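You operate a simulated robot arm through the tools that you are given. There is no shell and no other tool.

You run a simulated robot arm. Do the job below in one go: nothing can be reset, and whatever is moved stays where it is left.

JOB
Sponge the square slab dry, then roll the clay lump flat on it.
Fine: put the grey sponge and the hand roller back; leave the lumps under the table alone. Set down upright: hand roller. What is to be rubbed or washed off counts as gone when no trace of it is left.

The check looks at the end state, three seconds after you hand in, the way a careful person would. Anything else that was tipped, shoved, dropped, spilled or broken makes it a failure.

ROBOT AND FRAMES
A 6-joint arm with a four-finger gripper, fixed in place. Base frame: the origin is at the foot of the arm, x ahead of it, y to its left, z up; the work surface is at about z = 0.72. Readings come in m, degrees, newtons and seconds.
With the tool pointing down near the work surface it reaches from about 0.22 to 0.68 m from the base axis. Its first joint turns from -166.0 to 166.0 degrees. Payload 3.43 kg.
The tool frame sits at the grasp point between the pads (the TCP): z along the fingers, y along the line on which they close. The tips reach 0.03 m beyond it. The gripper opens to 0.12 m. The gripper's body begins 0.085 m behind the TCP.
Orientation is that of the tool frame in the base frame, as [roll, pitch, yaw] about the fixed x, y, z axes, in that order (R = Rz(yaw) Ry(pitch) Rx(roll)). With the fingers straight down and closing along the base's y, the tool's x points along the base's -x, its y along +y and its z along -z.

CONTROLS
- The arm moves only by the tool drive_tool. Its argument "commands" is a list of rows, each a list of 7 numbers: the shift along the tool's x, y, z in m, then the turn, a rotation vector about the tool's x, y, z in degrees, then the finger opening in m, from 0 to 0.12. In form: [[tx, ty, tz, rx, ry, rz, fingers], ...]. A call has 1 to 20 rows; each row is the pose to reach, as a shift and turn from the pose commanded when the call began, along the tool's axes at that moment. Each row takes 0.2 s and may step no farther than 0.05 m and 8.6 degrees from the row before; otherwise, or with a gripper value out of range, the whole call is refused. Where a pose cannot be reached the arm comes as near as it can. A force on the tool above 50 N (or 10 N above the force at the start of the call, whichever is more), or a blocked arm, ends the call early, and 0.2 s more pass. Each finger halts on what it meets, pressing with about 34 N; the grip force reading is that of the motor and also rises with nothing between the fingers. The clock runs only during rows and for 0.2 s after the last one: add rows that repeat a pose to give the fingers time. The reply holds the time, the measured pose of the TCP, the force on the tool along the base axes, the opening and the grip force, in the units named above and with some noise, with the torque about the TCP (base axes, N m) and any sound that the robot's microphone picked up, and new pictures: "pictures" is both (left out), scene, wrist or none.
- Cameras (640 x 400 px; columns grow to the right, rows downward): "scene" is fixed at [0.4089, 0.5052, 1.3661]; the picture's right is [-1.00, -0.08, 0.00], its down [-0.05, 0.58, -0.81] and it looks along [0.07, -0.81, -0.59] (base axes); focal length 269 px, centre (320, 200). "wrist" rides on the gripper at [0.071, -0.017, -0.121] in the tool frame; the picture's right is [0.23, 0.97, 0.00], its down [-0.81, 0.19, -0.55] and it looks along [-0.54, 0.13, 0.83] (tool axes); focal length 275 px, centre (320, 200). There is no depth. A picture from a camera that has moved, and an enlarged one, comes with that camera's place and axes in the base frame and with its lens. The place of the scene camera against the robot may be out by one fixed shift of up to 0.025 m in any direction.
- raise_lower(by): slides the trunk up (or, below 0, down) by that many m; the arm rides with it, the base frame stays. It gives what a move gives, with no picture.
- enlarge(camera, box): a new picture of the part [left, top, right, bottom] of that camera's present view, enlarged. It takes no simulated time.
- finish_job(): hands the job in; it is judged then, once.

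Places have to be worked out from the pictures, the camera data and where the tool is seen. Open the gripper and draw the arm clear of the work before you hand the job in, unless the task says otherwise.

The tools are called after "Emit:" as a command line: name --pt "numbers of a row" for each row, then --argument value for the rest, lists and objects as JSON in quotes. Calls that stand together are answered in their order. drive_tool: Moves the arm, as the interface text tells. Its arguments: {"type":"object","properties":{"commands":{"type":"array"},"pictures":{"type":"string","enum":["both","scene","wrist","none"]}},"required":["commands"]} The other tools are called the same way: raise_lower (by) slides the trunk up or down; enlarge (camera, box) takes an enlarged picture of a part of a camera's view; finish_job () hands the job in.

At the start:

```text
time: 0.0
ee_pos: [0.1547, -0.4055, 1.1588]
tool_rot: [180.0, 0.0, 180.0]
force: [-0.7, -0.1, -0.5]
wrist_torque: [-0.01, -0.01, 0.0]
opening: 0.12
grip_force: 0.1
trunk travel left (down, up): [-0.125, 0.315]
```

scene: 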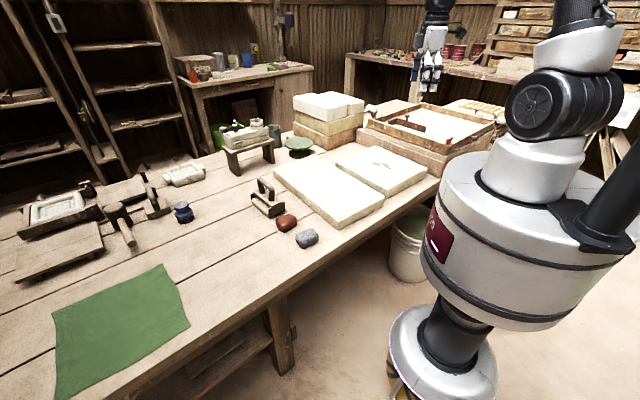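
wrist: 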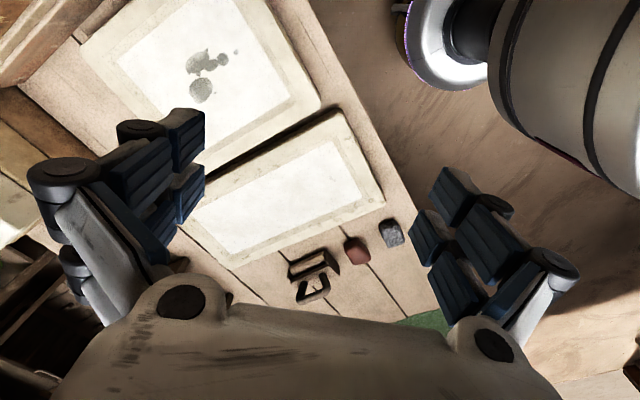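

I begin by enlarging the views to identify the slabs, the clay lump, the sponge and the roller.

Emit:
enlarge --camera "scene" --box '[220, 120, 440, 258]'

Emit:
enlarge --camera "wrist" --box '[80, 0, 480, 320]'

Emit:
enlarge --camera "scene" --box '[0, 150, 240, 300]'

Emit:
enlarge --camera "scene" --box '[180, 60, 520, 200]'

```text
2.90 times, centred on (330, 189) of scene
camera zoom: at [0.4089, 0.5052, 1.3661], right [-1.0, -0.08, 0.0], down [-0.05, 0.58, -0.81], along [0.07, -0.81, -0.59], focal length 779 px, centre (291, 232)
```

zoom: 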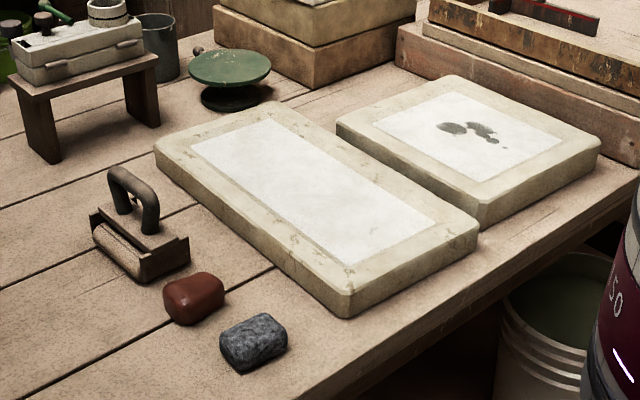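

```text
1.25 times, centred on (280, 160) of wrist
camera zoom: at [0.0832, -0.4231, 1.279], right [-0.23, 0.97, 0.0], down [0.81, 0.19, 0.55], along [0.54, 0.13, -0.83], focal length 344 px, centre (370, 250)
```

zoom: 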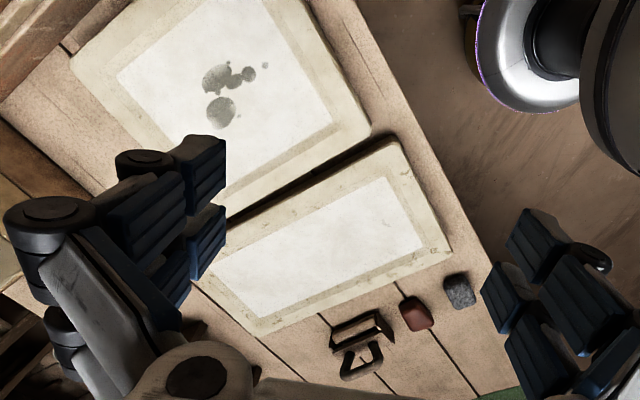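

```text
2.67 times, centred on (120, 225) of scene
camera zoom: at [0.4089, 0.5052, 1.3661], right [-1.0, -0.08, 0.0], down [-0.05, 0.58, -0.81], along [0.07, -0.81, -0.59], focal length 716 px, centre (853, 133)
```

zoom: 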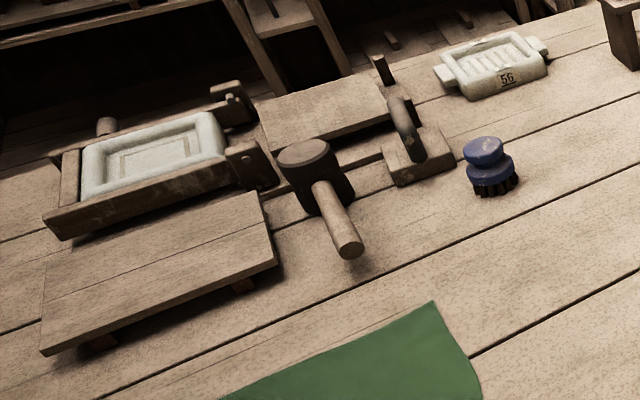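

```text
1.88 times, centred on (350, 130) of scene
camera zoom: at [0.4089, 0.5052, 1.3661], right [-1.0, -0.08, 0.0], down [-0.05, 0.58, -0.81], along [0.07, -0.81, -0.59], focal length 506 px, centre (264, 332)
```

zoom: 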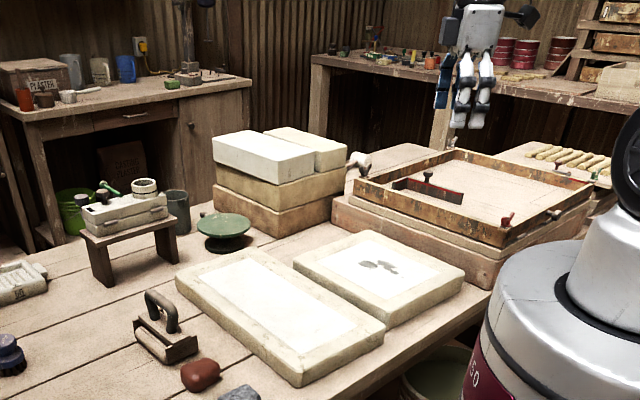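

The square slab (centre near (0.22,-0.60), with wet spots), the grey sponge near (0.50,-0.14), the red clay near (0.57,-0.20) and the roller near (0.63,-0.30) are located roughly. I'll move the tool over that group for a closer wrist view.

Emit:
drive_tool --pt "-0.03 0.025 0.015 0 0 0 0.12" --pt "-0.06 0.05 0.03 0 0 0 0.12" --pt "-0.09 0.075 0.05 0 0 0 0.12" --pt "-0.12 0.1 0.07 0 0 0 0.12" --pt "-0.15 0.12 0.09 0 0 0 0.12" --pt "-0.18 0.14 0.11 0 0 0 0.12" --pt "-0.21 0.15 0.13 0 0 0 0.12" --pt "-0.24 0.155 0.15 0 0 0 0.12" --pt "-0.25 0.16 0.16 0 0 0 0.12"

```text
time: 2.0
ee_pos: [0.4045, -0.2453, 0.9979]
tool_rot: [-180.0, 0.0, -180.0]
force: [0.6, -0.1, 0.1]
wrist_torque: [-0.01, 0.03, -0.01]
opening: 0.1197
grip_force: 0.0
trunk travel left (down, up): [-0.125, 0.315]
camera wrist: at [0.3331, -0.2625, 1.1185], right [-0.23, 0.97, 0.0], down [0.81, 0.19, 0.55], along [0.54, 0.13, -0.83], focal length 275 px, centre (320, 200)
```

scene: 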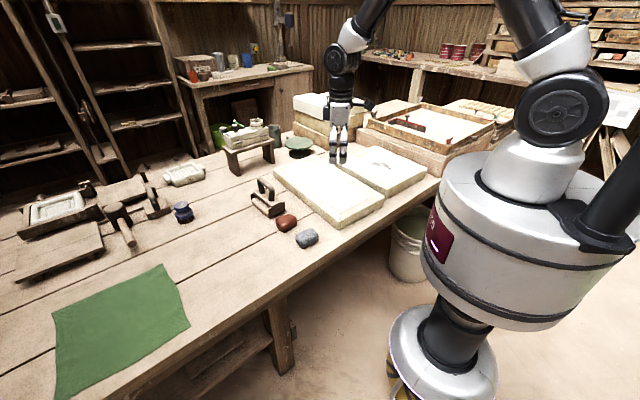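
wrist: 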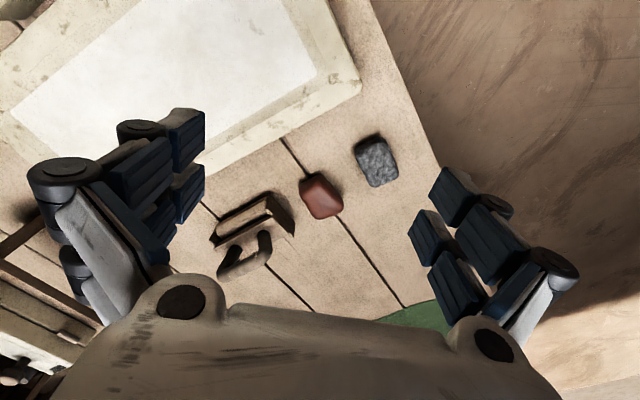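

Emit:
enlarge --camera "wrist" --box '[180, 100, 420, 290]'

Emit:
enlarge --camera "scene" --box '[235, 170, 335, 255]'

```text
2.11 times, centred on (300, 195) of wrist
camera zoom: at [0.3331, -0.2625, 1.1185], right [-0.23, 0.97, 0.0], down [0.81, 0.19, 0.55], along [0.54, 0.13, -0.83], focal length 580 px, centre (362, 210)
```

zoom: 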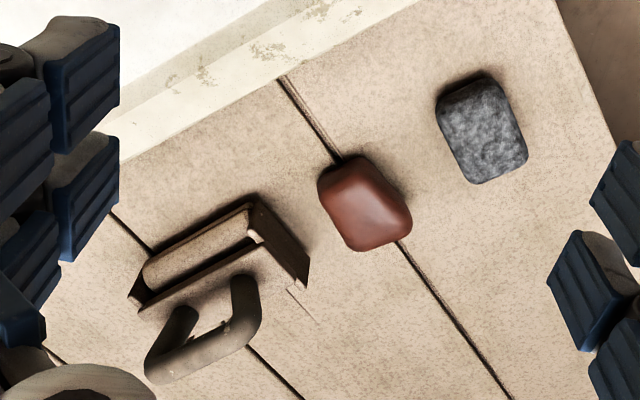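

```text
4.71 times, centred on (285, 212) of scene
camera zoom: at [0.4089, 0.5052, 1.3661], right [-1.0, -0.08, 0.0], down [-0.05, 0.58, -0.81], along [0.07, -0.81, -0.59], focal length 1264 px, centre (485, 141)
```

zoom: 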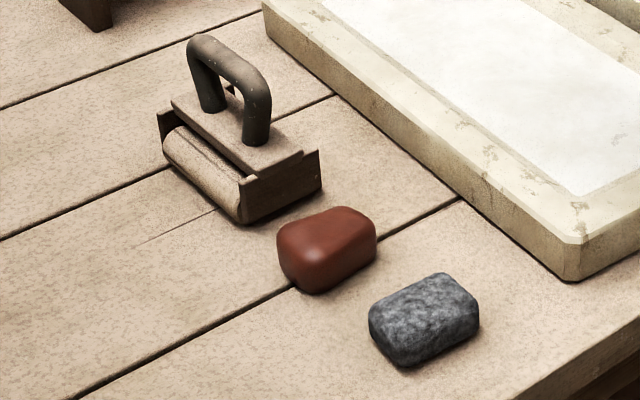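

The roller lies with its drum and handle bar along (0.7,-0.7), the clay is at about (0.577,-0.203) and the sponge at (0.493,-0.135) with its long axis along (0.7,0.7). I'll turn the tool -45° and hover over the sponge to look at it.

Emit:
drive_tool --pt "-0.015 0.018 0.01 0 0 -7.5 0.12" --pt "-0.03 0.036 0.02 0 0 -15 0.12" --pt "-0.045 0.055 0.035 0 0 -22.5 0.12" --pt "-0.06 0.075 0.05 0 0 -30 0.12" --pt "-0.075 0.095 0.07 0 0 -37.5 0.12" --pt "-0.0885 0.11 0.09 0 0 -45 0.12" --pt "-0.0885 0.11 0.1 0 0 -45 0.12"

```text
time: 3.6
ee_pos: [0.4929, -0.1369, 0.8985]
tool_rot: [-179.9, 0.0, -135.0]
force: [0.1, 0.8, -0.7]
wrist_torque: [-0.01, -0.04, 0.01]
opening: 0.1198
grip_force: 0.0
trunk travel left (down, up): [-0.125, 0.315]
camera wrist: at [0.4543, -0.1987, 1.0185], right [-0.85, 0.52, 0.0], down [0.44, 0.71, 0.55], along [0.29, 0.47, -0.83], focal length 275 px, centre (320, 200)
```

scene: 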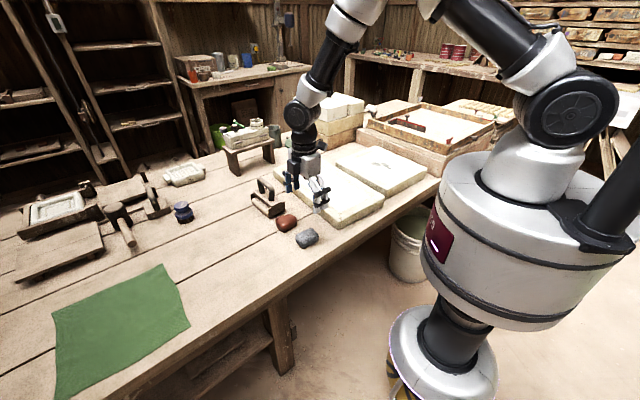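
wrist: 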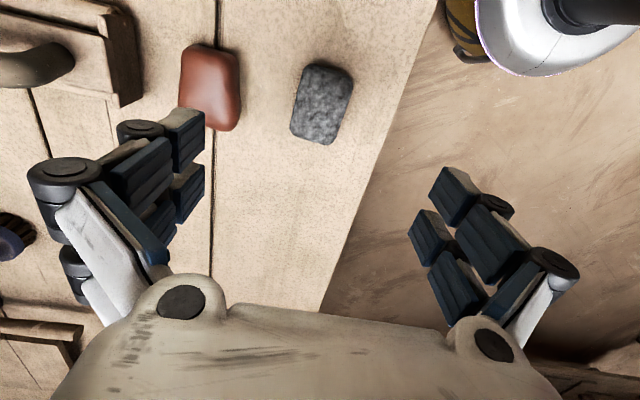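

Emit:
enlarge --camera "wrist" --box '[160, 20, 400, 170]'

```text
2.67 times, centred on (280, 95) of wrist
camera zoom: at [0.4543, -0.1987, 1.0185], right [-0.85, 0.52, 0.0], down [0.44, 0.71, 0.55], along [0.29, 0.47, -0.83], focal length 734 px, centre (427, 480)
```

zoom: 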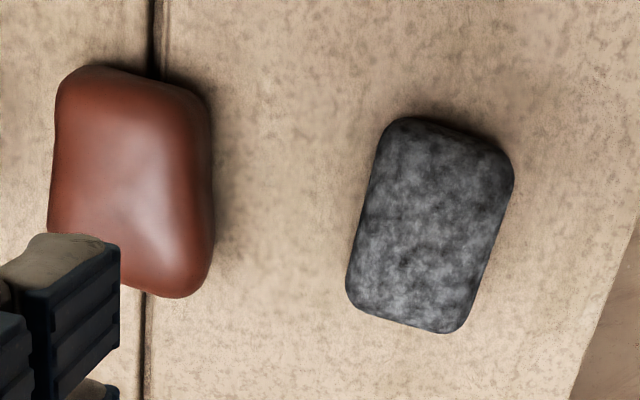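

The sponge is about 0.067 x 0.045 m, centred at (0.494,-0.136), right below the TCP. I'll narrow the fingers to 0.085 to clear the clay and descend part-way.

Emit:
drive_tool --pt "0 0 0.0 0 0 0 0.1" --pt "0 0 0.03 0 0 0 0.085" --pt "0 0 0.06 0 0 0 0.08" --pt "0 0 0.09 0 0 0 0.08" --pt "0 0 0.115 0 0 0 0.08" --pt "0 0 0.13 0 0 0 0.08"

```text
time: 5.0
ee_pos: [0.4921, -0.1347, 0.7678]
tool_rot: [180.0, 0.1, -135.1]
force: [-0.6, 0.3, -0.6]
wrist_torque: [-0.01, 0.0, -0.01]
opening: 0.0799
grip_force: 0.0
trunk travel left (down, up): [-0.125, 0.315]
camera wrist: at [0.4546, -0.1981, 0.8883], right [-0.85, 0.53, 0.0], down [0.44, 0.71, 0.55], along [0.29, 0.47, -0.83], focal length 275 px, centre (320, 200)
```

scene: 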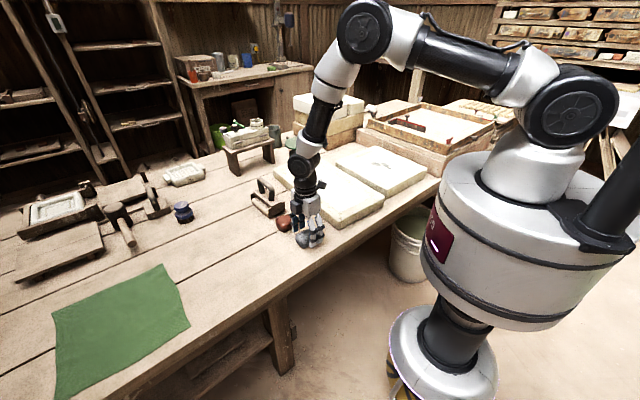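
wrist: 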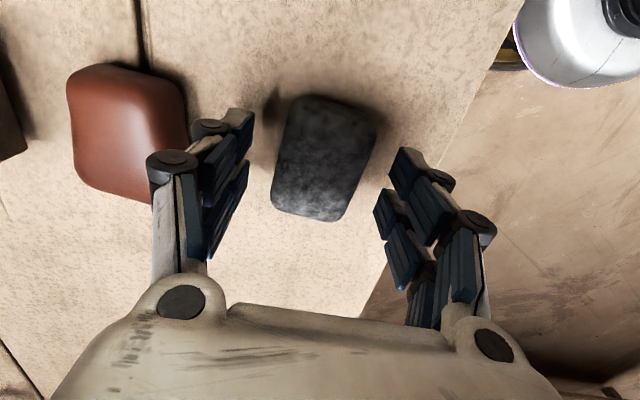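

Emit:
enlarge --camera "scene" --box '[265, 170, 345, 260]'

Emit:
enlarge --camera "wrist" --box '[150, 60, 500, 290]'

```text
4.44 times, centred on (305, 215) of scene
camera zoom: at [0.4089, 0.5052, 1.3661], right [-1.0, -0.08, 0.0], down [-0.05, 0.58, -0.81], along [0.07, -0.81, -0.59], focal length 1194 px, centre (387, 133)
```

zoom: 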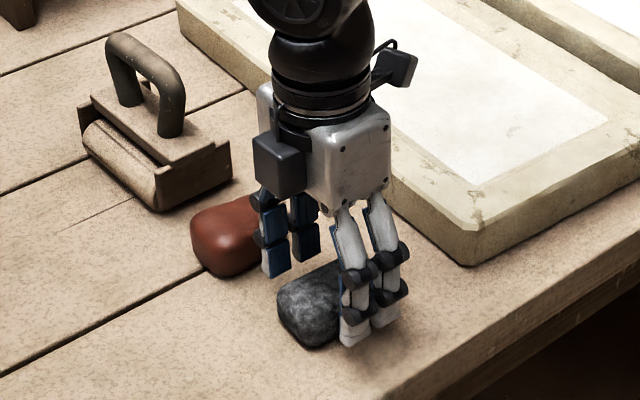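

```text
1.74 times, centred on (325, 175) of wrist
camera zoom: at [0.4546, -0.1981, 0.8883], right [-0.85, 0.53, 0.0], down [0.44, 0.71, 0.55], along [0.29, 0.47, -0.83], focal length 479 px, centre (311, 244)
```

zoom: 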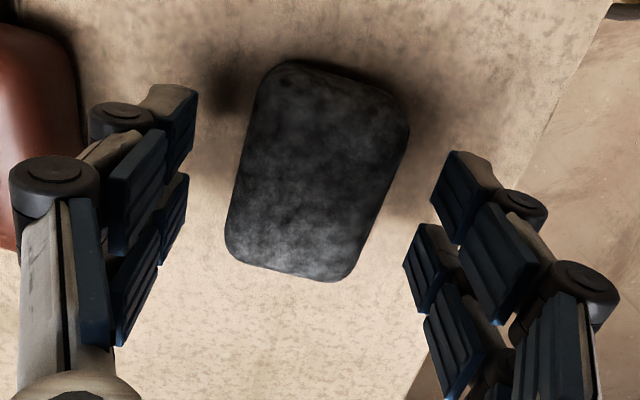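

The sponge is centred and aligned between the fingers, tips about 18 mm above the table. I'll lower 4 mm and close on it.

Emit:
drive_tool --pt "0 0.001 0.004 0 0 0 0.07" --pt "0 0.001 0.004 0 0 0 0.05" --pt "0 0.001 0.004 0 0 0 0.03" --pt "0 0.001 0.004 0 0 0 0.02" --pt "0 0.001 0.004 0 0 0 0.02" --pt "0 0.001 0.004 0 0 0 0.02"

```text
time: 6.4
ee_pos: [0.4912, -0.1339, 0.763]
tool_rot: [180.0, 0.1, -135.0]
force: [1.7, 0.6, -0.3]
wrist_torque: [0.0, -0.05, 0.01]
opening: 0.0489
grip_force: 33.9
trunk travel left (down, up): [-0.125, 0.315]
camera wrist: at [0.4538, -0.1975, 0.8846], right [-0.85, 0.53, 0.0], down [0.44, 0.71, 0.55], along [0.29, 0.47, -0.83], focal length 275 px, centre (320, 200)
```

scene: 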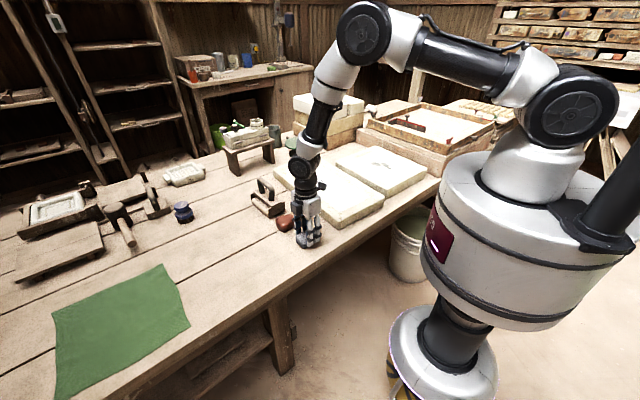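
wrist: 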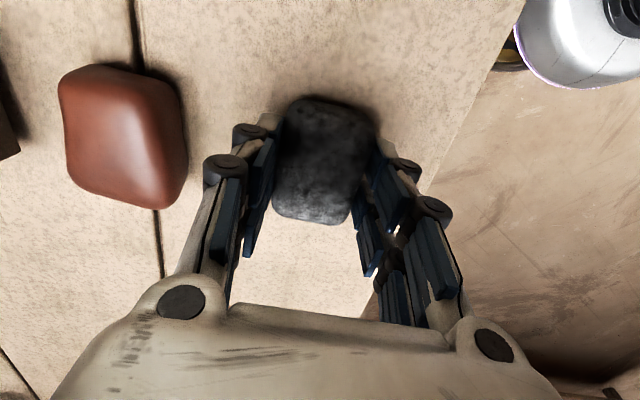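

The sponge is held (49 mm opening, 34 N). I'll lift it and carry it over to above the wet spots on the square slab.

Emit:
drive_tool --pt "0 0 -0.03 0 0 0 0.02" --pt "0 0 -0.07 0 0 0 0.02" --pt "0 0 -0.11 0 0 0 0.02" --pt "0 0 -0.14 0 0 0 0.02" --pt "0.04 -0.01 -0.15 0 0 0 0.02" --pt "0.085 -0.02 -0.15 0 0 0 0.02" --pt "0.13 -0.03 -0.15 0 0 0 0.02" --pt "0.175 -0.04 -0.15 0 0 0 0.02" --pt "0.22 -0.05 -0.15 0 0 0 0.02" --pt "0.265 -0.06 -0.15 0 0 0 0.02" --pt "0.31 -0.07 -0.15 0 0 0 0.02" --pt "0.355 -0.08 -0.15 0 0 0 0.02" --pt "0.4 -0.09 -0.15 0 0 0 0.02" --pt "0.445 -0.1 -0.15 0 0 0 0.02" --pt "0.485 -0.115 -0.15 0 0 0 0.02" --pt "0.51 -0.125 -0.15 0 0 0 0.02" --pt "0.523 -0.128 -0.15 0 0 0 0.02" --pt "0.523 -0.128 -0.14 0 0 0 0.02"

```text
time: 10.2
ee_pos: [0.2132, -0.5955, 0.9037]
tool_rot: [180.0, 0.1, -135.0]
force: [-0.1, -0.1, -1.1]
wrist_torque: [0.01, -0.01, -0.01]
opening: 0.049
grip_force: 34.1
trunk travel left (down, up): [-0.125, 0.315]
camera wrist: at [0.1751, -0.6585, 1.0246], right [-0.85, 0.53, 0.0], down [0.44, 0.71, 0.55], along [0.29, 0.47, -0.83], focal length 275 px, centre (320, 200)
```

scene: 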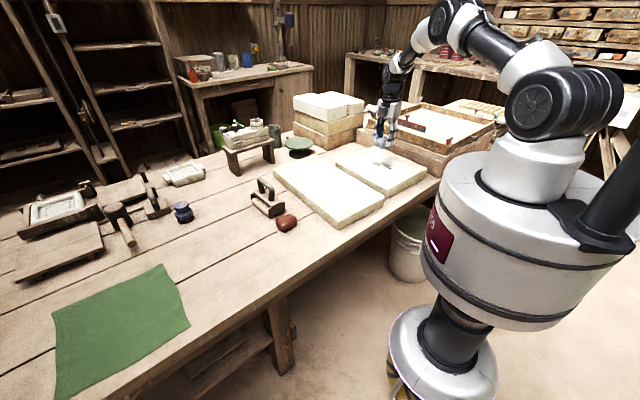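
wrist: 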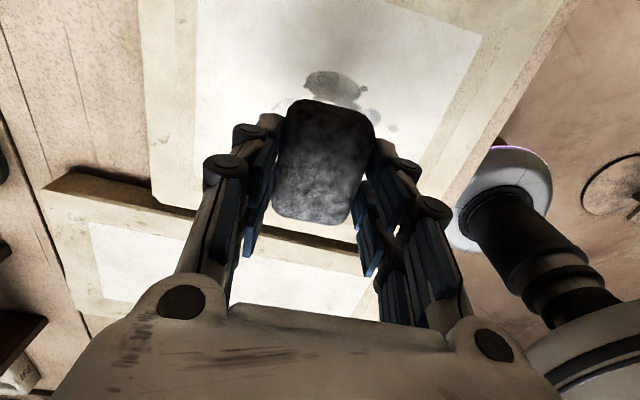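

The sponge is over the spots, and the estimated spot positions check out. I'll descend to just above the expected contact height (~0.805).

Emit:
drive_tool --pt "0 0 0.03 0 0 0 0.02" --pt "0 0 0.06 0 0 0 0.02" --pt "0 0 0.08 0 0 0 0.02" --pt "0 0 0.088 0 0 0 0.02" --pt "0 0 0.092 0 0 0 0.02" --pictures "none"

Emit:
drive_tool --pt "0 0 0.002 0 0 0 0.02" --pt "0 0 0.004 0 0 0 0.02" --pictures "none"

Emit:
drive_tool --pt "0 0 0.002 0 0 0 0.02" --pt "0 0 0.003 0 0 0 0.02" --pictures "none"

```text
time: 11.4
ee_pos: [0.2125, -0.5934, 0.8129]
tool_rot: [-180.0, 0.0, -135.0]
force: [0.1, -0.4, 0.4]
wrist_torque: [0.0, 0.0, -0.01]
opening: 0.0488
grip_force: 34.1
trunk travel left (down, up): [-0.125, 0.315]
```

```text
time: 12.0
ee_pos: [0.2135, -0.5951, 0.812]
tool_rot: [-179.9, -0.1, -135.0]
force: [-0.5, 5.3, 17.1]
wrist_torque: [0.41, -0.03, 0.03]
opening: 0.0487
grip_force: 34.1
trunk travel left (down, up): [-0.125, 0.315]
```

```text
time: 12.6
ee_pos: [0.2139, -0.5935, 0.8117]
tool_rot: [-179.6, -0.2, -135.0]
force: [-0.1, 6.9, 40.7]
wrist_torque: [0.66, -0.09, -0.01]
opening: 0.0491
grip_force: 33.9
trunk travel left (down, up): [-0.125, 0.315]
```

Contact is at TCP z≈0.812 (slab top ≈0.768) and the force is now 40 N, a bit much. I'll ease off to ~15 N and rub along the spots in the middle lane.

Emit:
drive_tool --pt "0 0 -0.003 0 0 0 0.02" --pt "0 0.02 -0.003 0 0 0 0.02" --pt "0 0.04 -0.003 0 0 0 0.02" --pt "0 0.06 -0.003 0 0 0 0.02" --pt "0 0.08 -0.003 0 0 0 0.02" --pt "0 0.06 -0.003 0 0 0 0.02" --pt "0 0.04 -0.003 0 0 0 0.02" --pt "0 0.02 -0.003 0 0 0 0.02" --pt "0 0.0 -0.003 0 0 0 0.02" --pt "0 -0.02 -0.003 0 0 0 0.02" --pt "0 -0.04 -0.003 0 0 0 0.02" --pt "0 -0.05 -0.003 0 0 0 0.02" --pt "0 -0.03 -0.003 0 0 0 0.02" --pt "0 -0.01 -0.003 0 0 0 0.02" --pt "0 0 -0.003 0 0 0 0.02"

```text
time: 15.8
ee_pos: [0.2147, -0.5955, 0.8095]
tool_rot: [-179.7, -0.1, -135.0]
force: [7.5, -7.1, 16.8]
wrist_torque: [-0.08, -0.29, -0.11]
opening: 0.049
grip_force: 34.4
trunk travel left (down, up): [-0.125, 0.315]
camera wrist: at [0.1756, -0.6584, 0.931], right [-0.85, 0.53, -0.01], down [0.44, 0.71, 0.55], along [0.29, 0.47, -0.84], focal length 275 px, centre (320, 200)
```

scene: 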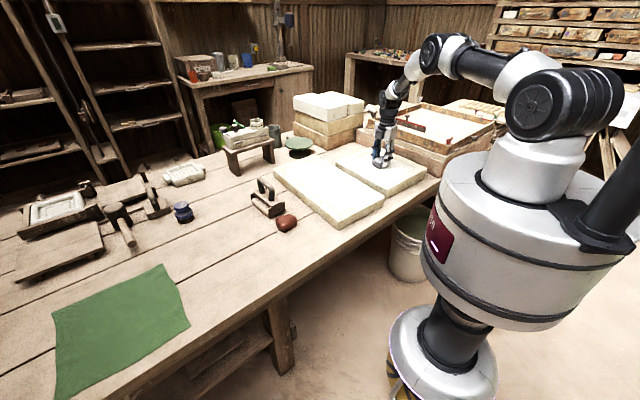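
wrist: 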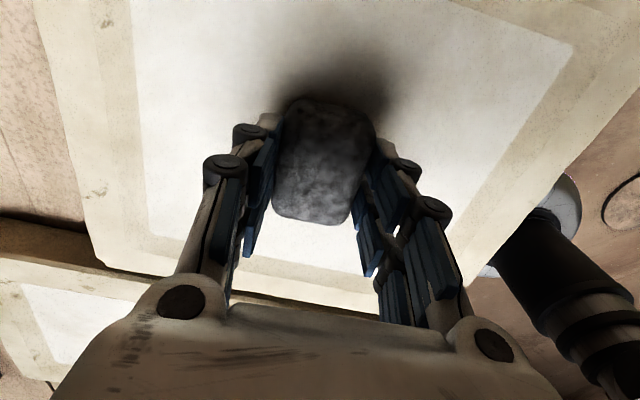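

The dark patches seem to be fading and force is about 17 N. I'll rub the two side lanes the same way.

Emit:
drive_tool --pt "0.015 0.015 0 0 0 0 0.02" --pt "0.03 0.03 0 0 0 0 0.02" --pt "0.03 0.05 0 0 0 0 0.02" --pt "0.03 0.07 0 0 0 0 0.02" --pt "0.03 0.08 0 0 0 0 0.02" --pt "0.03 0.06 0 0 0 0 0.02" --pt "0.03 0.04 0 0 0 0 0.02" --pt "0.03 0.02 0 0 0 0 0.02" --pt "0.03 0.0 0 0 0 0 0.02" --pt "0.03 -0.02 0 0 0 0 0.02" --pt "0.03 -0.04 0 0 0 0 0.02" --pt "0.03 -0.05 0 0 0 0 0.02" --pt "0.03 -0.03 0 0 0 0 0.02" --pt "0.015 -0.015 0 0 0 0 0.02" --pt "0 0 0 0 0 0 0.02" --pictures "none"

Emit:
drive_tool --pt "-0.015 0.015 0 0 0 0 0.02" --pt "-0.03 0.03 0 0 0 0 0.02" --pt "-0.03 0.05 0 0 0 0 0.02" --pt "-0.03 0.07 0 0 0 0 0.02" --pt "-0.03 0.08 0 0 0 0 0.02" --pt "-0.03 0.06 0 0 0 0 0.02" --pt "-0.03 0.04 0 0 0 0 0.02" --pt "-0.03 0.02 0 0 0 0 0.02" --pt "-0.03 0.0 0 0 0 0 0.02" --pt "-0.03 -0.02 0 0 0 0 0.02" --pt "-0.03 -0.04 0 0 0 0 0.02" --pt "-0.03 -0.06 0 0 0 0 0.02" --pt "-0.03 -0.04 0 0 0 0 0.02" --pt "-0.03 -0.02 0 0 0 0 0.02" --pt "-0.03 0 0 0 0 0 0.02" --pictures "none"

Emit:
drive_tool --pt "0 0 -0.03 0 0 0 0.02" --pt "0 0 -0.07 0 0 0 0.02" --pt "-0.03 0.03 -0.1 0 0 0 0.02" --pt "-0.07 0.06 -0.13 0 0 0 0.02" --pt "-0.11 0.08 -0.16 0 0 0 0.02" --pt "-0.15 0.09 -0.18 0 0 0 0.02"

```text
time: 19.0
ee_pos: [0.2145, -0.5975, 0.8102]
tool_rot: [-179.7, 0.0, -135.0]
force: [0.8, -4.7, 11.4]
wrist_torque: [0.05, 0.03, 0.05]
opening: 0.0492
grip_force: 33.7
out of reach, approached as far as the arm can: row 11, 12
trunk travel left (down, up): [-0.125, 0.315]
```

```text
time: 22.2
ee_pos: [0.2338, -0.5735, 0.8107]
tool_rot: [-179.7, 0.0, -135.1]
force: [3.5, -3.7, 14.1]
wrist_torque: [0.11, -0.1, -0.1]
opening: 0.0488
grip_force: 33.3
trunk travel left (down, up): [-0.125, 0.315]
```

```text
refused: row 3 steps farther than a row can; nothing moved
```

The far end of the far lane was at the reach limit (about 0.68 m). I'll lift and back away to see what is left.

Emit:
drive_tool --pt "0 0 -0.03 0 0 0 0.02" --pt "0 0 -0.07 0 0 0 0.02" --pt "-0.02 0.02 -0.1 0 0 0 0.02" --pt "-0.045 0.045 -0.13 0 0 0 0.02" --pt "-0.07 0.07 -0.15 0 0 0 0.02" --pt "-0.1 0.1 -0.16 0 0 0 0.02" --pt "-0.13 0.13 -0.16 0 0 0 0.02" --pt "-0.16 0.13 -0.16 0 0 0 0.02"

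Emit:
enlarge --camera "scene" --box '[325, 130, 445, 205]'

```text
time: 24.0
ee_pos: [0.2556, -0.3675, 0.9712]
tool_rot: [179.9, 0.0, -135.0]
force: [0.5, 0.2, -0.6]
wrist_torque: [-0.01, -0.01, 0.0]
opening: 0.0489
grip_force: 34.0
trunk travel left (down, up): [-0.125, 0.315]
camera wrist: at [0.2173, -0.4304, 1.0903], right [-0.85, 0.53, 0.0], down [0.44, 0.71, 0.55], along [0.29, 0.47, -0.83], focal length 275 px, centre (320, 200)
```

scene: 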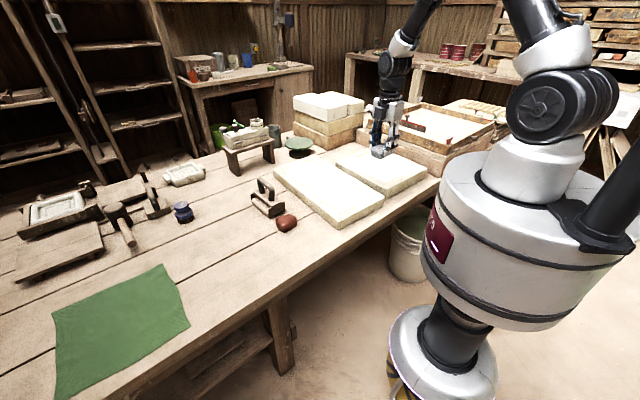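
wrist: 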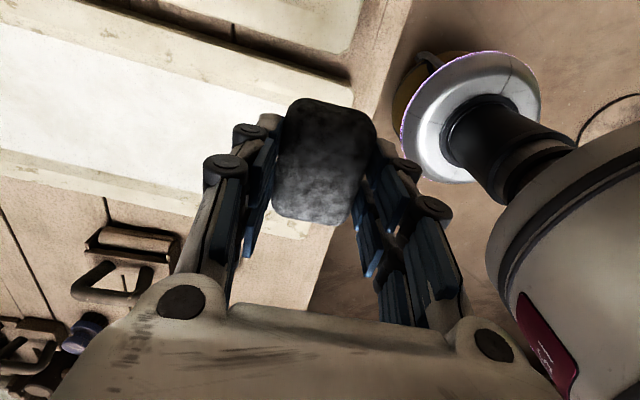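

```text
5.33 times, centred on (385, 168) of scene
camera zoom: at [0.4089, 0.5052, 1.3661], right [-1.0, -0.08, 0.0], down [-0.05, 0.58, -0.81], along [0.07, -0.81, -0.59], focal length 1433 px, centre (-27, 373)
```

zoom: 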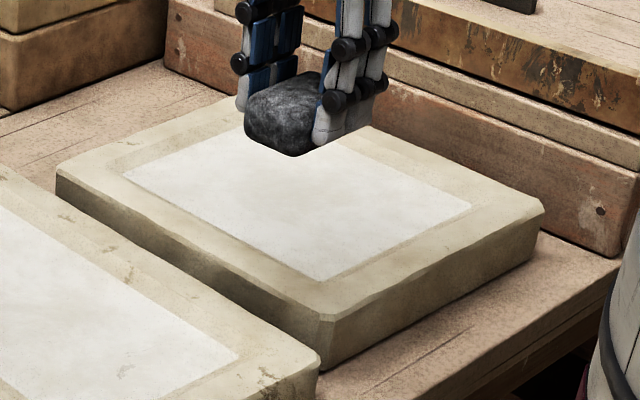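

The visible part of the slab looks dry; the far corner is hidden behind the sponge. I'll move toward the sponge's home at height and look again.

Emit:
drive_tool --pt "-0.045 0 0 0 0 0 0.02" --pt "-0.09 0 0 0 0 0 0.02" --pt "-0.135 0 0 0 0 0 0.02" --pt "-0.18 0 0 0 0 0 0.02" --pt "-0.225 0 0 0 0 0 0.02" --pt "-0.27 0 0 0 0 0 0.02" --pt "-0.315 0 0 0 0 0 0.02" --pt "-0.332 0 0 0 0 0 0.02"

Emit:
enlarge --camera "scene" --box '[325, 130, 445, 205]'

```text
time: 25.8
ee_pos: [0.4904, -0.1345, 0.9694]
tool_rot: [180.0, 0.1, -135.0]
force: [-0.8, -0.1, -0.2]
wrist_torque: [0.01, 0.0, 0.03]
opening: 0.0489
grip_force: 33.9
trunk travel left (down, up): [-0.125, 0.315]
camera wrist: at [0.4521, -0.1976, 1.0899], right [-0.85, 0.53, 0.0], down [0.44, 0.71, 0.55], along [0.29, 0.47, -0.83], focal length 275 px, centre (320, 200)
```

scene: 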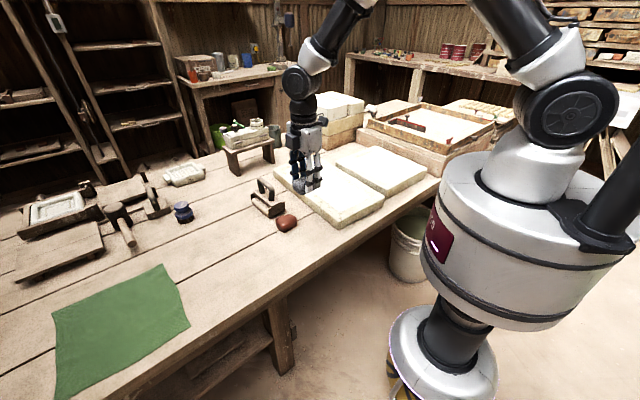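
wrist: 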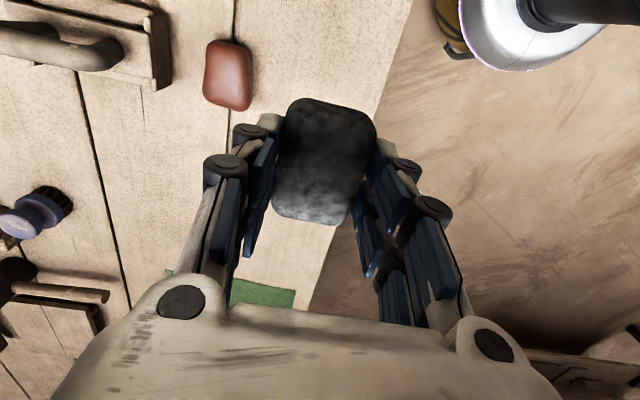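

```text
5.33 times, centred on (385, 168) of scene
camera zoom: at [0.4089, 0.5052, 1.3661], right [-1.0, -0.08, 0.0], down [-0.05, 0.58, -0.81], along [0.07, -0.81, -0.59], focal length 1433 px, centre (-27, 373)
```

zoom: 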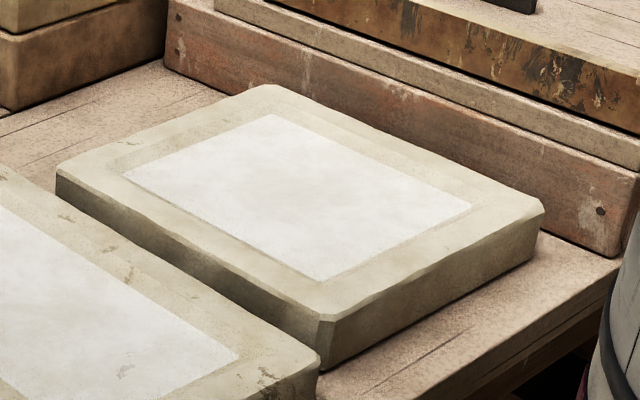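

Emit:
enlarge --camera "scene" --box '[350, 148, 415, 188]'

```text
9.85 times, centred on (382, 168) of scene
camera zoom: at [0.4089, 0.5052, 1.3661], right [-1.0, -0.08, 0.0], down [-0.05, 0.58, -0.81], along [0.07, -0.81, -0.59], focal length 2645 px, centre (-295, 515)
```

zoom: 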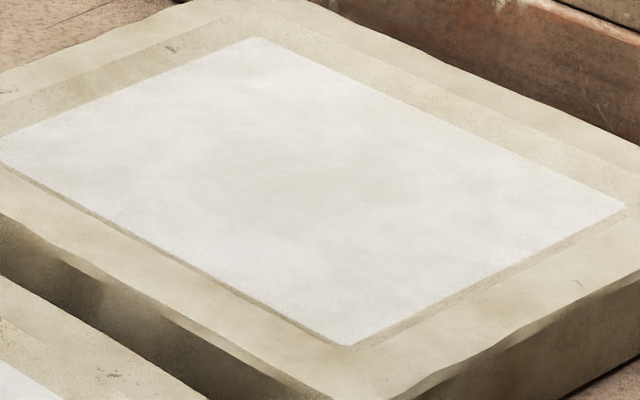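

The scene zoom shows no trace. To be certain, I'll go back to the initial viewpoint, sponge in hand, for a direct wrist view of the slab.

Emit:
drive_tool --pt "0.03 0.003 -0.02 0 0 4 0.02" --pt "0.07 0.006 -0.04 0 0 8 0.02" --pt "0.11 0.01 -0.06 0 0 12 0.02" --pt "0.15 0.015 -0.08 0 0 16 0.02" --pt "0.19 0.02 -0.1 0 0 20 0.02" --pt "0.23 0.025 -0.12 0 0 24 0.02" --pt "0.27 0.03 -0.14 0 0 28 0.02" --pt "0.31 0.035 -0.16 0 0 32 0.02" --pt "0.35 0.04 -0.175 0 0 36 0.02" --pt "0.39 0.043 -0.185 0 0 40 0.02" --pt "0.42 0.046 -0.19 0 0 45 0.02" --pt "0.42 0.046 -0.19 0 0 45 0.02" --pictures "wrist"

Emit:
enlarge --camera "wrist" --box '[80, 0, 360, 175]'

```text
time: 28.4
ee_pos: [0.1623, -0.3995, 1.1577]
tool_rot: [-180.0, 0.0, 179.9]
force: [0.3, -0.4, -0.6]
wrist_torque: [0.0, 0.03, 0.0]
opening: 0.0488
grip_force: 34.1
trunk travel left (down, up): [-0.125, 0.315]
camera wrist: at [0.0892, -0.4172, 1.2788], right [-0.23, 0.97, 0.0], down [0.81, 0.19, 0.55], along [0.54, 0.13, -0.83], focal length 275 px, centre (320, 200)
```

wrist: 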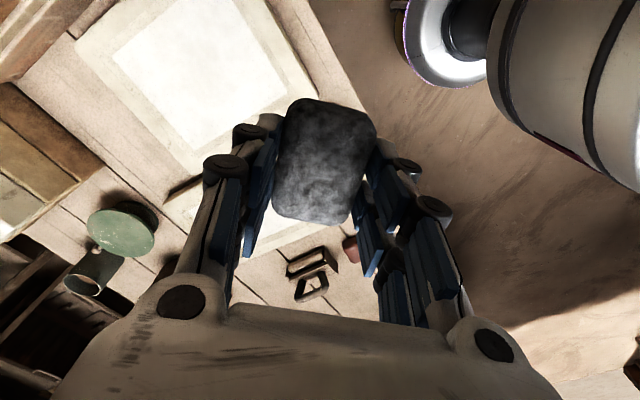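

```text
2.29 times, centred on (220, 88) of wrist
camera zoom: at [0.0892, -0.4172, 1.2788], right [-0.23, 0.97, 0.0], down [0.81, 0.19, 0.55], along [0.54, 0.13, -0.83], focal length 629 px, centre (549, 457)
```

zoom: 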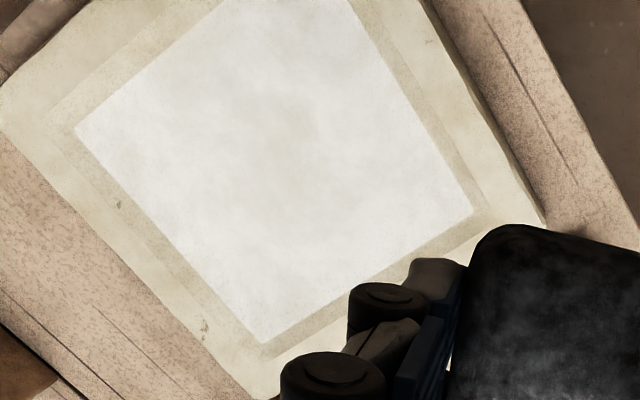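

The slab is completely clean. Now I carry the sponge back above its home spot and turn back to the pick-up yaw.

Emit:
drive_tool --pt "-0.03 0.024 0.01 0 0 -4 0.02" --pt "-0.06 0.048 0.03 0 0 -8 0.02" --pt "-0.09 0.072 0.05 0 0 -12 0.02" --pt "-0.12 0.096 0.07 0 0 -16 0.02" --pt "-0.15 0.12 0.09 0 0 -20 0.02" --pt "-0.18 0.144 0.11 0 0 -24 0.02" --pt "-0.21 0.168 0.13 0 0 -28 0.02" --pt "-0.24 0.192 0.15 0 0 -32 0.02" --pt "-0.27 0.216 0.17 0 0 -36 0.02" --pt "-0.3 0.24 0.18 0 0 -40 0.02" --pt "-0.325 0.262 0.19 0 0 -45 0.02" --pt "-0.3303 0.265 0.23 0 0 -45 0.02" --pt "-0.3303 0.265 0.27 0 0 -45 0.02" --pt "-0.3303 0.265 0.31 0 0 -45 0.02" --pt "-0.3303 0.265 0.35 0 0 -45 0.02" --pt "-0.3303 0.265 0.38 0 0 -45 0.02" --pt "-0.3303 0.265 0.386 0 0 -45 0.02" --pt "-0.3303 0.265 0.386 0 0 -45 0.02"

```text
time: 32.2
ee_pos: [0.4906, -0.1336, 0.7719]
tool_rot: [180.0, 0.0, -135.1]
force: [0.2, -0.3, -0.4]
wrist_torque: [-0.02, 0.02, 0.0]
opening: 0.049
grip_force: 34.0
trunk travel left (down, up): [-0.125, 0.315]
camera wrist: at [0.4523, -0.1969, 0.8929], right [-0.85, 0.53, 0.0], down [0.44, 0.71, 0.55], along [0.29, 0.47, -0.83], focal length 275 px, centre (320, 200)
```

scene: 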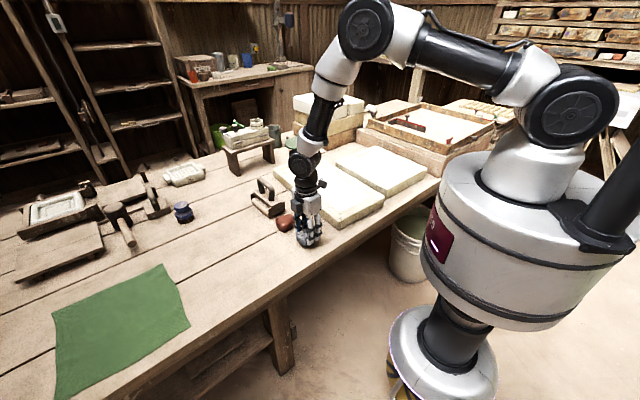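
wrist: 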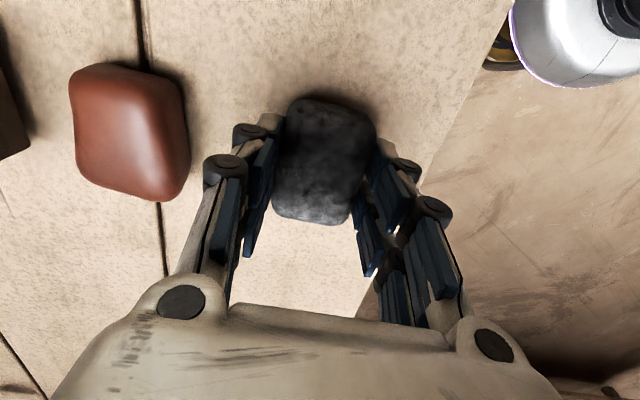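

I'm 8 mm above the set-down height. Lowering gently until contact.

Emit:
drive_tool --pt "0 0 0.003 0 0 0 0.02" --pt "0 0 0.005 0 0 0 0.02" --pt "0 0 0.007 0 0 0 0.02" --pt "0 0 0.0075 0 0 0 0.02" --pictures "none"

```text
time: 33.2
ee_pos: [0.4907, -0.1338, 0.7641]
tool_rot: [180.0, 0.0, -135.0]
force: [0.4, 0.5, -0.2]
wrist_torque: [0.0, -0.03, 0.02]
opening: 0.0487
grip_force: 34.3
trunk travel left (down, up): [-0.125, 0.315]
```

Emit:
drive_tool --pt "0 0 0.001 0 0 0 0.02" --pt "0 0 0.002 0 0 0 0.02" --pictures "none"

```text
time: 33.8
ee_pos: [0.4911, -0.1329, 0.7636]
tool_rot: [180.0, 0.0, -135.0]
force: [0.1, 0.4, -1.2]
wrist_torque: [-0.02, 0.04, -0.03]
opening: 0.0489
grip_force: 34.2
trunk travel left (down, up): [-0.125, 0.315]
```

No contact yet; one to two millimetres more.

Emit:
drive_tool --pt "0 0 0.001 0 0 0 0.02" --pt "0 0 0.002 0 0 0 0.02" --pictures "none"

```text
time: 34.4
ee_pos: [0.492, -0.1336, 0.7628]
tool_rot: [-179.9, 0.1, -135.1]
force: [-2.9, 0.8, 19.5]
wrist_torque: [-0.03, 0.33, -0.01]
opening: 0.0486
grip_force: 33.7
trunk travel left (down, up): [-0.125, 0.315]
```

Contact at 19 N. I'll ease up 1.5 mm, open to 0.08 and lift straight up.

Emit:
drive_tool --pt "0 0 -0.0015 0 0 0 0.02" --pt "0 0 -0.0015 0 0 0 0.05" --pt "0 0 -0.0015 0 0 0 0.065" --pt "0 0 -0.0015 0 0 0 0.08" --pt "0 0 -0.0015 0 0 0 0.08" --pt "0 0 -0.02 0 0 0 0.08" --pt "0 0 -0.05 0 0 0 0.08" --pt "0 0 -0.09 0 0 0 0.08" --pt "0 0 -0.13 0 0 0 0.1"

Emit:
enlarge --camera "wrist" --box '[160, 20, 400, 170]'

```text
time: 36.4
ee_pos: [0.4888, -0.1328, 0.8915]
tool_rot: [179.9, 0.0, -135.0]
force: [0.1, 0.7, 0.0]
wrist_torque: [0.02, 0.01, -0.01]
opening: 0.0996
grip_force: 0.0
trunk travel left (down, up): [-0.125, 0.315]
camera wrist: at [0.4506, -0.1965, 1.0123], right [-0.85, 0.53, 0.0], down [0.44, 0.71, 0.55], along [0.29, 0.47, -0.83], focal length 275 px, centre (320, 200)
```

scene: 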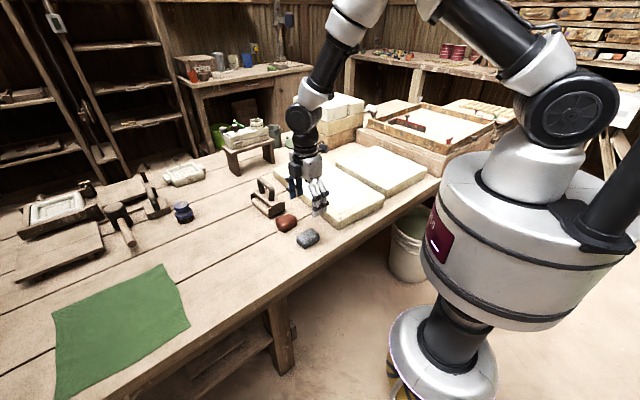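
wrist: 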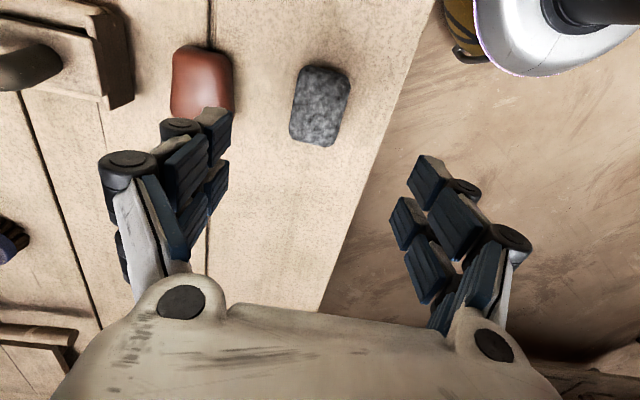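

```text
2.67 times, centred on (280, 95) of wrist
camera zoom: at [0.4506, -0.1965, 1.0123], right [-0.85, 0.53, 0.0], down [0.44, 0.71, 0.55], along [0.29, 0.47, -0.83], focal length 734 px, centre (427, 480)
```

zoom: 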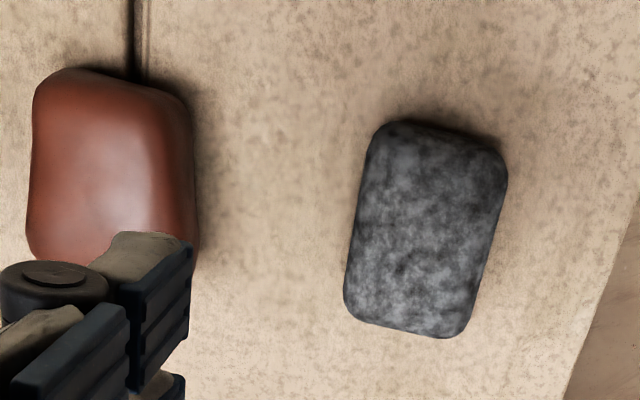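

The sponge is back where it was. Next I hover over the clay lump with the same yaw to plan the grasp between the sponge and the roller.

Emit:
drive_tool --pt "-0.003 -0.03 0 0 0 0 0.1" --pt "-0.007 -0.065 0 0 0 0 0.09" --pt "-0.013 -0.095 0 0 0 0 0.085" --pt "-0.013 -0.1115 0 0 0 0 0.085"

Emit:
enlarge --camera "wrist" --box '[160, 0, 440, 175]'

```text
time: 37.4
ee_pos: [0.5788, -0.204, 0.8919]
tool_rot: [180.0, 0.0, -135.0]
force: [-1.0, 0.2, 0.1]
wrist_torque: [0.06, -0.02, 0.02]
opening: 0.0849
grip_force: 0.1
trunk travel left (down, up): [-0.125, 0.315]
camera wrist: at [0.5402, -0.267, 1.0123], right [-0.85, 0.53, 0.0], down [0.44, 0.71, 0.55], along [0.29, 0.47, -0.83], focal length 275 px, centre (320, 200)
```

scene: 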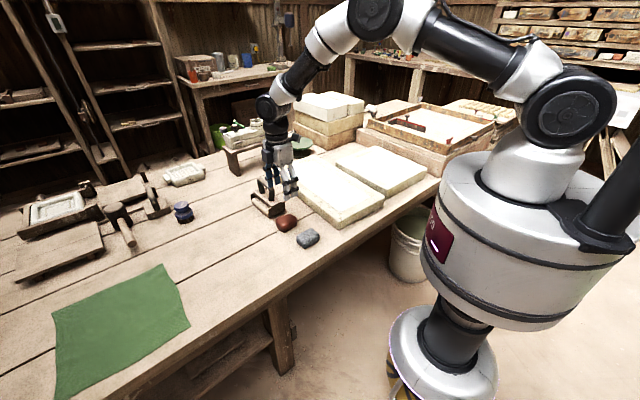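
wrist: 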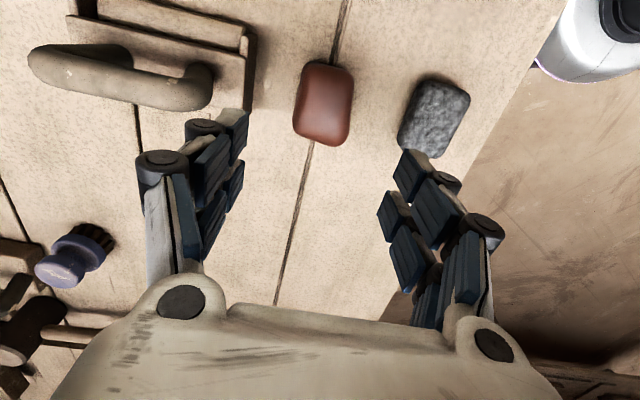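

```text
2.29 times, centred on (300, 88) of wrist
camera zoom: at [0.5402, -0.267, 1.0123], right [-0.85, 0.53, 0.0], down [0.44, 0.71, 0.55], along [0.29, 0.47, -0.83], focal length 629 px, centre (366, 457)
```

zoom: 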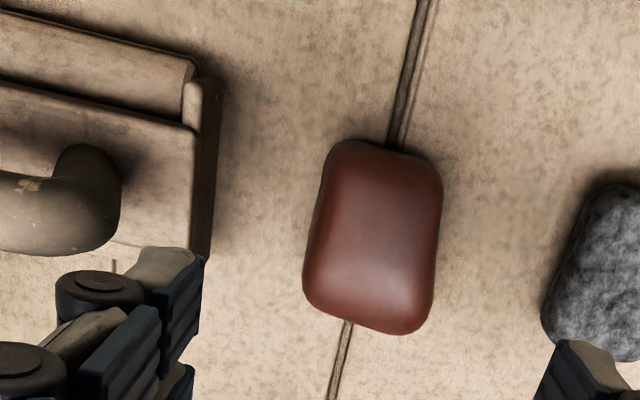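

The clay is centred at (0.574,-0.206) with the roller's end plate only ~36 mm away in the current closing direction. I'll instead turn +83° so the fingers close along the clay's long side, where nothing stands nearby.

Emit:
drive_tool --pt "0 0 0 0 0 8.3 0.09" --pt "0 0 0 0 0 16.6 0.1" --pt "0 0 0 0 0 24.9 0.11" --pt "0 0 0 0 0 33.2 0.12" --pt "0 0 0 0 0 41.5 0.12" --pt "0.001 0 0 0 0 49.8 0.12" --pt "0.002 0.001 0 0 0 58.1 0.12" --pt "0.003 0.001 0 0 0 66.4 0.12" --pt "0.003 0.0018 0 0 0 74.7 0.12" --pt "0.0039 0.0018 0 0 0 83 0.12" --pt "0.0039 0.0018 0 0 0 83 0.12"

Emit:
enlarge --camera "wrist" --box '[160, 0, 480, 200]'

```text
time: 39.8
ee_pos: [0.5756, -0.2046, 0.8909]
tool_rot: [179.9, -0.1, 141.9]
force: [-0.3, -0.5, 0.1]
wrist_torque: [-0.03, -0.01, 0.01]
opening: 0.1199
grip_force: 0.0
trunk travel left (down, up): [-0.125, 0.315]
camera wrist: at [0.5086, -0.1746, 1.0114], right [0.42, 0.91, 0.0], down [0.76, -0.35, 0.55], along [0.5, -0.23, -0.83], focal length 275 px, centre (320, 200)
```

scene: 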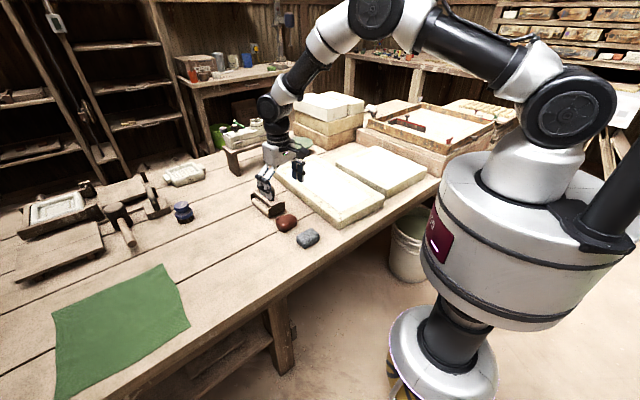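
wrist: 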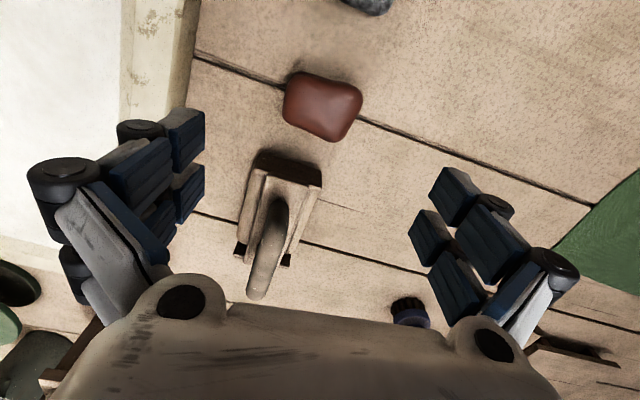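

```text
2.00 times, centred on (320, 100) of wrist
camera zoom: at [0.5086, -0.1746, 1.0114], right [0.42, 0.91, 0.0], down [0.76, -0.35, 0.55], along [0.5, -0.23, -0.83], focal length 551 px, centre (320, 400)
```

zoom: 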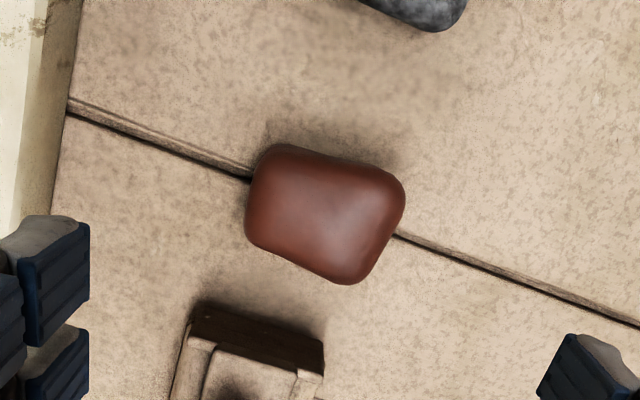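

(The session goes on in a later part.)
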